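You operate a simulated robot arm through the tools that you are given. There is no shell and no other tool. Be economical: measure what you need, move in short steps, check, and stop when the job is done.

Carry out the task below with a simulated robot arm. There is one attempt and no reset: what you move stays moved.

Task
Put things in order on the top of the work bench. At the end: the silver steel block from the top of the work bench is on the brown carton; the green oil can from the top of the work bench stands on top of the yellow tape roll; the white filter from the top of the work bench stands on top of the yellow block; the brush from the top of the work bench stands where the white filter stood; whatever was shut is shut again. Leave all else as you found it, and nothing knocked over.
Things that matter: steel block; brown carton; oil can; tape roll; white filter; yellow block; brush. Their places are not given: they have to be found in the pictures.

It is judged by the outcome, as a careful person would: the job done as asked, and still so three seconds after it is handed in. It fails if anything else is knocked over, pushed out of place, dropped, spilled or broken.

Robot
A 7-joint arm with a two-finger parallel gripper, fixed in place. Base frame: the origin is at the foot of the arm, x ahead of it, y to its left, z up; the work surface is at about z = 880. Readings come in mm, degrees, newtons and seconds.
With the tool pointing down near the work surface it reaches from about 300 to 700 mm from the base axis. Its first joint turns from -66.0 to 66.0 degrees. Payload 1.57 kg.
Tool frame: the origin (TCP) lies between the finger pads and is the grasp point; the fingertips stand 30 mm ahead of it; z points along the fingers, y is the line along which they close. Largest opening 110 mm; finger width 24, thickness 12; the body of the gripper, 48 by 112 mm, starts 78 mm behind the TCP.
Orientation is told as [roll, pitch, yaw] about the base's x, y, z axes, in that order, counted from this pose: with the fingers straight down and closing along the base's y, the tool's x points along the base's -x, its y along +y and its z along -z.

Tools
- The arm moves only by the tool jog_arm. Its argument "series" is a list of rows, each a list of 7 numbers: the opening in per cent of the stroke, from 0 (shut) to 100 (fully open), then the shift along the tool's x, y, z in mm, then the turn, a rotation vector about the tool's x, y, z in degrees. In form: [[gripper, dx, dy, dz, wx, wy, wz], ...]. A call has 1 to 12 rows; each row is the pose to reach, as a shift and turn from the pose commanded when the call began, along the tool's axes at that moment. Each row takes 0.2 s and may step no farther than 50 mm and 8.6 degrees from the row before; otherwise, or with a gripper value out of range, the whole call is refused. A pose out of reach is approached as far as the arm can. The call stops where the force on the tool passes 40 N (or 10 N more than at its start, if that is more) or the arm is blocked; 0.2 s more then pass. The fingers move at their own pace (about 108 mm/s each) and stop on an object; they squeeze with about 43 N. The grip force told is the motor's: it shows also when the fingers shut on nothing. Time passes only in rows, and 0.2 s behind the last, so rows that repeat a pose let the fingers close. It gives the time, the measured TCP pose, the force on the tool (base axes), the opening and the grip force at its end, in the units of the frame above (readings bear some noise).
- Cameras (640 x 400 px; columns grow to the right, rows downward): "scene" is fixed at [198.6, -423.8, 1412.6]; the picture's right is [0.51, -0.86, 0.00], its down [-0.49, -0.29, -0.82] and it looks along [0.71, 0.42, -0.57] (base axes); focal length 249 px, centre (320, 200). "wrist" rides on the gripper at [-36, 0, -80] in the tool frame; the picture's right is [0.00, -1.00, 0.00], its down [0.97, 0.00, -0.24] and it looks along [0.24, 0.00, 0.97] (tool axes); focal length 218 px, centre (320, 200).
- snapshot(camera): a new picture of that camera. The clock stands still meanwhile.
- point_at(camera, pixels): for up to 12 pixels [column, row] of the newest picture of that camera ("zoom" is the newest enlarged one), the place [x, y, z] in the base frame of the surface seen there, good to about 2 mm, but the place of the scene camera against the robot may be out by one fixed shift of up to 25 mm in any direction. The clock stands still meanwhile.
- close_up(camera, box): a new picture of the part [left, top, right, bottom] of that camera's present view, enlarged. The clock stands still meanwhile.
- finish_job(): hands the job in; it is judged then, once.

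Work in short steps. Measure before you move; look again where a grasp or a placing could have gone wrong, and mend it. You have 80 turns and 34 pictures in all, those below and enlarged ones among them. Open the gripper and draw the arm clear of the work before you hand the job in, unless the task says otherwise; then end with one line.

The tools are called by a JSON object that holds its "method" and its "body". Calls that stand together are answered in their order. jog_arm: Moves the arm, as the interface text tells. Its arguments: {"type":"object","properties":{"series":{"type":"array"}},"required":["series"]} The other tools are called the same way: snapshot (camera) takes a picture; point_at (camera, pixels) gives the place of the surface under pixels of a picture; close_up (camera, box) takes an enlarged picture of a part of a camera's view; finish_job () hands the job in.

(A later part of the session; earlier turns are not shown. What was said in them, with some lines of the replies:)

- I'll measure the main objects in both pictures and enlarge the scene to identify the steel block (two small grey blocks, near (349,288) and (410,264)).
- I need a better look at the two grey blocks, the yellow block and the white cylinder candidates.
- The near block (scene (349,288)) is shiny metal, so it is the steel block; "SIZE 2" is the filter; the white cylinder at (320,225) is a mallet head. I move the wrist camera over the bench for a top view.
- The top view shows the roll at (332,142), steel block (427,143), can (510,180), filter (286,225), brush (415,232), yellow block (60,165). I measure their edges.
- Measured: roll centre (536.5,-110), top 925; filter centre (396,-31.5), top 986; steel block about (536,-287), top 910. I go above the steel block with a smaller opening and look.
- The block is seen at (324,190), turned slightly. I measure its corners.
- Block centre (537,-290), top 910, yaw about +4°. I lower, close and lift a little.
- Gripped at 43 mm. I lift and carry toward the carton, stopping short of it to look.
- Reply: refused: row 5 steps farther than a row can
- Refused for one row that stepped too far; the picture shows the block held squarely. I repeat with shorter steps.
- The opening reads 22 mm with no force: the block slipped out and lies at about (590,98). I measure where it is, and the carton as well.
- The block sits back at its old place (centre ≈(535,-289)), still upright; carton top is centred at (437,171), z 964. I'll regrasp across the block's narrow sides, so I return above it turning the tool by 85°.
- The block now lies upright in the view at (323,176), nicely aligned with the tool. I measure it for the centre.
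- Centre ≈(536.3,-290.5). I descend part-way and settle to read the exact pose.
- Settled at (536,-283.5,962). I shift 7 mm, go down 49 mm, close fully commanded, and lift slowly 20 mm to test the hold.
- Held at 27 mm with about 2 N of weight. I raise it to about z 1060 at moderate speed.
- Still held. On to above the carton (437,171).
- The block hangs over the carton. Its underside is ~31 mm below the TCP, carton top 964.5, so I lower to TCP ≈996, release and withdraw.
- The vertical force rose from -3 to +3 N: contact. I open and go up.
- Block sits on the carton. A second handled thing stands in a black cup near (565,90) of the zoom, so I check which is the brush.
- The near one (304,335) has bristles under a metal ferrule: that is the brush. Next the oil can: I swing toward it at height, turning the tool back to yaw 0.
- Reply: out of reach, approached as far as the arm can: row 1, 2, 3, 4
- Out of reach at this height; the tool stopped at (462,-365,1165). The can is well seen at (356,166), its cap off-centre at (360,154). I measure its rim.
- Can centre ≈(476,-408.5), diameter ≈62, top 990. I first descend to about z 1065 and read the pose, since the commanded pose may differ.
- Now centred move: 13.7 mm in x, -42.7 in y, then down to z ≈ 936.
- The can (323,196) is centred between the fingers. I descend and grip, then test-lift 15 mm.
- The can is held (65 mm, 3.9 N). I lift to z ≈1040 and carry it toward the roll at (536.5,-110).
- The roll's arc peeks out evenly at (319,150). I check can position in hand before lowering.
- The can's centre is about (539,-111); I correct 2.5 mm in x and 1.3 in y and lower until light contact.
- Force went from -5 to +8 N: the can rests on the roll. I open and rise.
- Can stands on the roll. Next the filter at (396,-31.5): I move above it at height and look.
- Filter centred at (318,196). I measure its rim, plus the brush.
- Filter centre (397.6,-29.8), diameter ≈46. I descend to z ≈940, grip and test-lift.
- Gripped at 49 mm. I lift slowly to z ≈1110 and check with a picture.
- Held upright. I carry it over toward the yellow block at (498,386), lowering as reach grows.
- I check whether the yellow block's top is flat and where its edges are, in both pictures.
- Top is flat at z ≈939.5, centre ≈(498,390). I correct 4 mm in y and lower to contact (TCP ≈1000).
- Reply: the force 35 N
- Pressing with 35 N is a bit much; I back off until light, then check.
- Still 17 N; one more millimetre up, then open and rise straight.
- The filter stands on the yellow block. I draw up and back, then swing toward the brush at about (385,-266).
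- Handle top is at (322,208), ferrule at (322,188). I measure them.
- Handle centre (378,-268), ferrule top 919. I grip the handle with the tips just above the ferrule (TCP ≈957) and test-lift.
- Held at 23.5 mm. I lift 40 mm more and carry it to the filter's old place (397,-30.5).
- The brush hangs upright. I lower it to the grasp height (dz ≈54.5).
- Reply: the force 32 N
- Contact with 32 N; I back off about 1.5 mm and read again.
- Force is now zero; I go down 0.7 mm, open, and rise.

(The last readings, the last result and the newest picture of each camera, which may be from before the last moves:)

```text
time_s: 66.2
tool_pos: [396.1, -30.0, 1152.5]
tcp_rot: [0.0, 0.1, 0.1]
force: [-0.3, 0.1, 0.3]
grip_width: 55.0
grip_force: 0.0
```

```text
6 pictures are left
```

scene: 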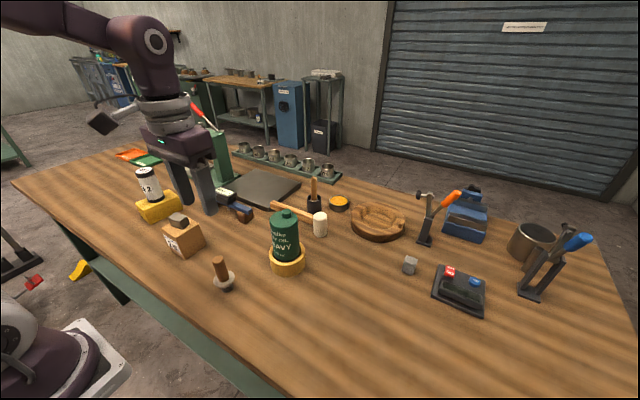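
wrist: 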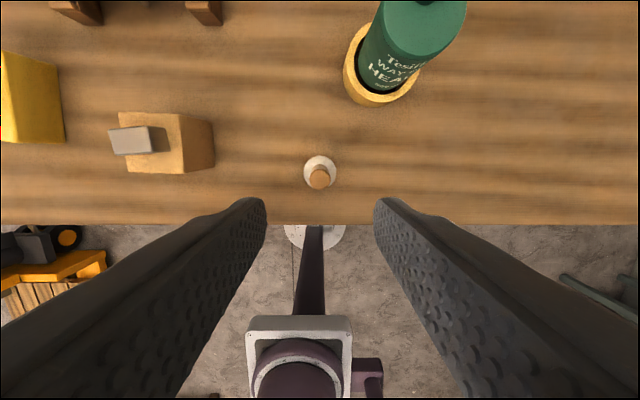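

All look placed. I verify the brush, the steel block over the carton, and the can over the roll.

{"method": "point_at", "body": {"camera": "wrist", "pixels": [[320, 178], [305, 172], [335, 172], [130, 140], [112, 142], [150, 140], [122, 115], [179, 115], [184, 170], [347, 70], [416, 70], [370, 104]]}}

{"method": "close_up", "body": {"camera": "scene", "box": [110, 160, 330, 300]}}

```text
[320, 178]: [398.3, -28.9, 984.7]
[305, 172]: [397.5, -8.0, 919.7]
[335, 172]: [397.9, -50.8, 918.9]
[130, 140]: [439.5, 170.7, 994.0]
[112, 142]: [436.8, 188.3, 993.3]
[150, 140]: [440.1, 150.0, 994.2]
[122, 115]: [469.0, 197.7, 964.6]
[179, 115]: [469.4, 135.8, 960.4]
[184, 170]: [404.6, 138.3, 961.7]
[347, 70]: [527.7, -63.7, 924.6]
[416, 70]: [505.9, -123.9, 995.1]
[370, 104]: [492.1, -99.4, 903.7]
```

```text
2.86 times, centred on (220, 230) of scene
```

zoom: 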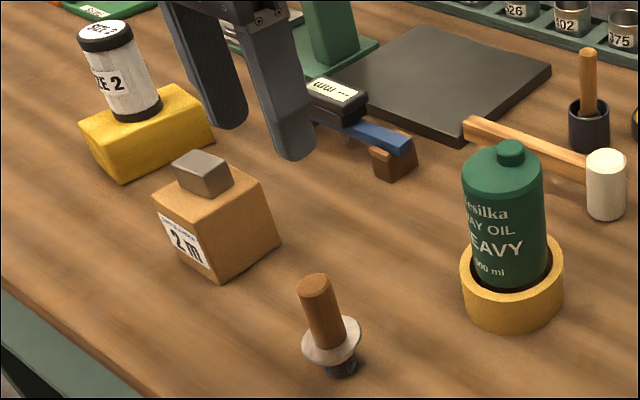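

The can's foot looks close to the roll's hole, so I check the can's top height.

{"method": "point_at", "body": {"camera": "zoom", "pixels": [[511, 148], [485, 165], [535, 168], [505, 285], [512, 292], [512, 300], [470, 262], [555, 258], [490, 281], [535, 281]]}}

{"method": "close_up", "body": {"camera": "scene", "box": [260, 235, 320, 280]}}

```text
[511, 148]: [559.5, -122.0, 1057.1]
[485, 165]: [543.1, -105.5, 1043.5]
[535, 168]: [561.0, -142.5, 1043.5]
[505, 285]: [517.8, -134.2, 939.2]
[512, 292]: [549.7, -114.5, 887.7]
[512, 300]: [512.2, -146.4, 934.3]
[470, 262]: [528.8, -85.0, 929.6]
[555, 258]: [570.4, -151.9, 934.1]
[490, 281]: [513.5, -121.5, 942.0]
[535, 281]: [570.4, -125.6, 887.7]
```

```text
8.89 times, centred on (290, 258) of scene
```

zoom: 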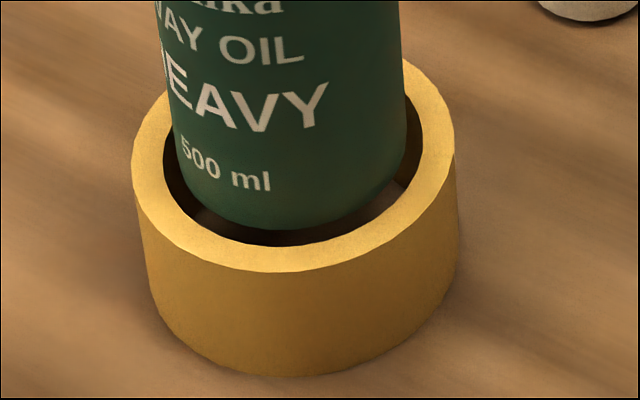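

The can's top is at 1043 in the scene frame (about 1034 after its ~9 mm shift, i.e. 925+110) and level, so it rests at roll-top height. Brush at (397.7,-29.4) and steel block are right too; I open the gripper and draw the arm up and clear.

{"method": "jog_arm", "body": {"series": [[100, 0, -20, -40, 0, 0, 0], [100, 0, -60, -70, 0, 0, 0], [100, 0, -105, -85, 0, 0, 0], [100, 0, -150, -85, 0, 0, 0], [100, 0, -190, -85, 0, 0, 0], [100, 0, -190, -85, 0, 0, 0], [100, 0, -190, -85, 0, 0, 0]]}}

{"method": "snapshot", "body": {"camera": "scene"}}

```text
time_s: 67.8
tool_pos: [397.2, -222.3, 1236.3]
tcp_rot: [0.0, -0.1, 0.1]
force: [0.1, -0.1, 0.2]
grip_width: 109.9
grip_force: 0.1
```

```text
3 pictures are left
```

scene: 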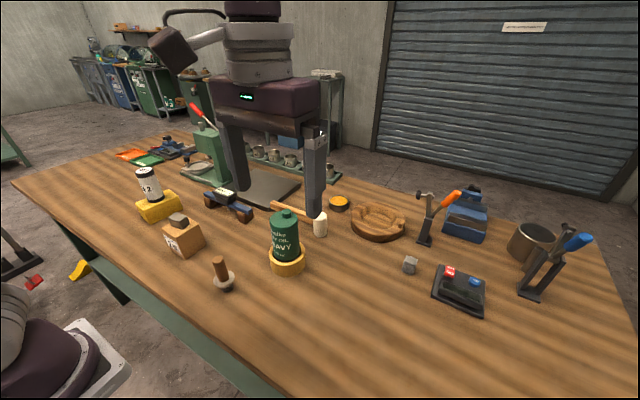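

The picture shows all four things in place, nothing else moved, and the arm clear; I hand in.

{"method": "finish_job", "body": {}}

```text
The job is handed in.
```

The job is handed in: the steel block is on the carton, the oil can on the tape roll, the filter on the yellow block, and the brush where the filter stood. The steel block slipped from the first grip but landed back in its own place, and nothing else was disturbed.
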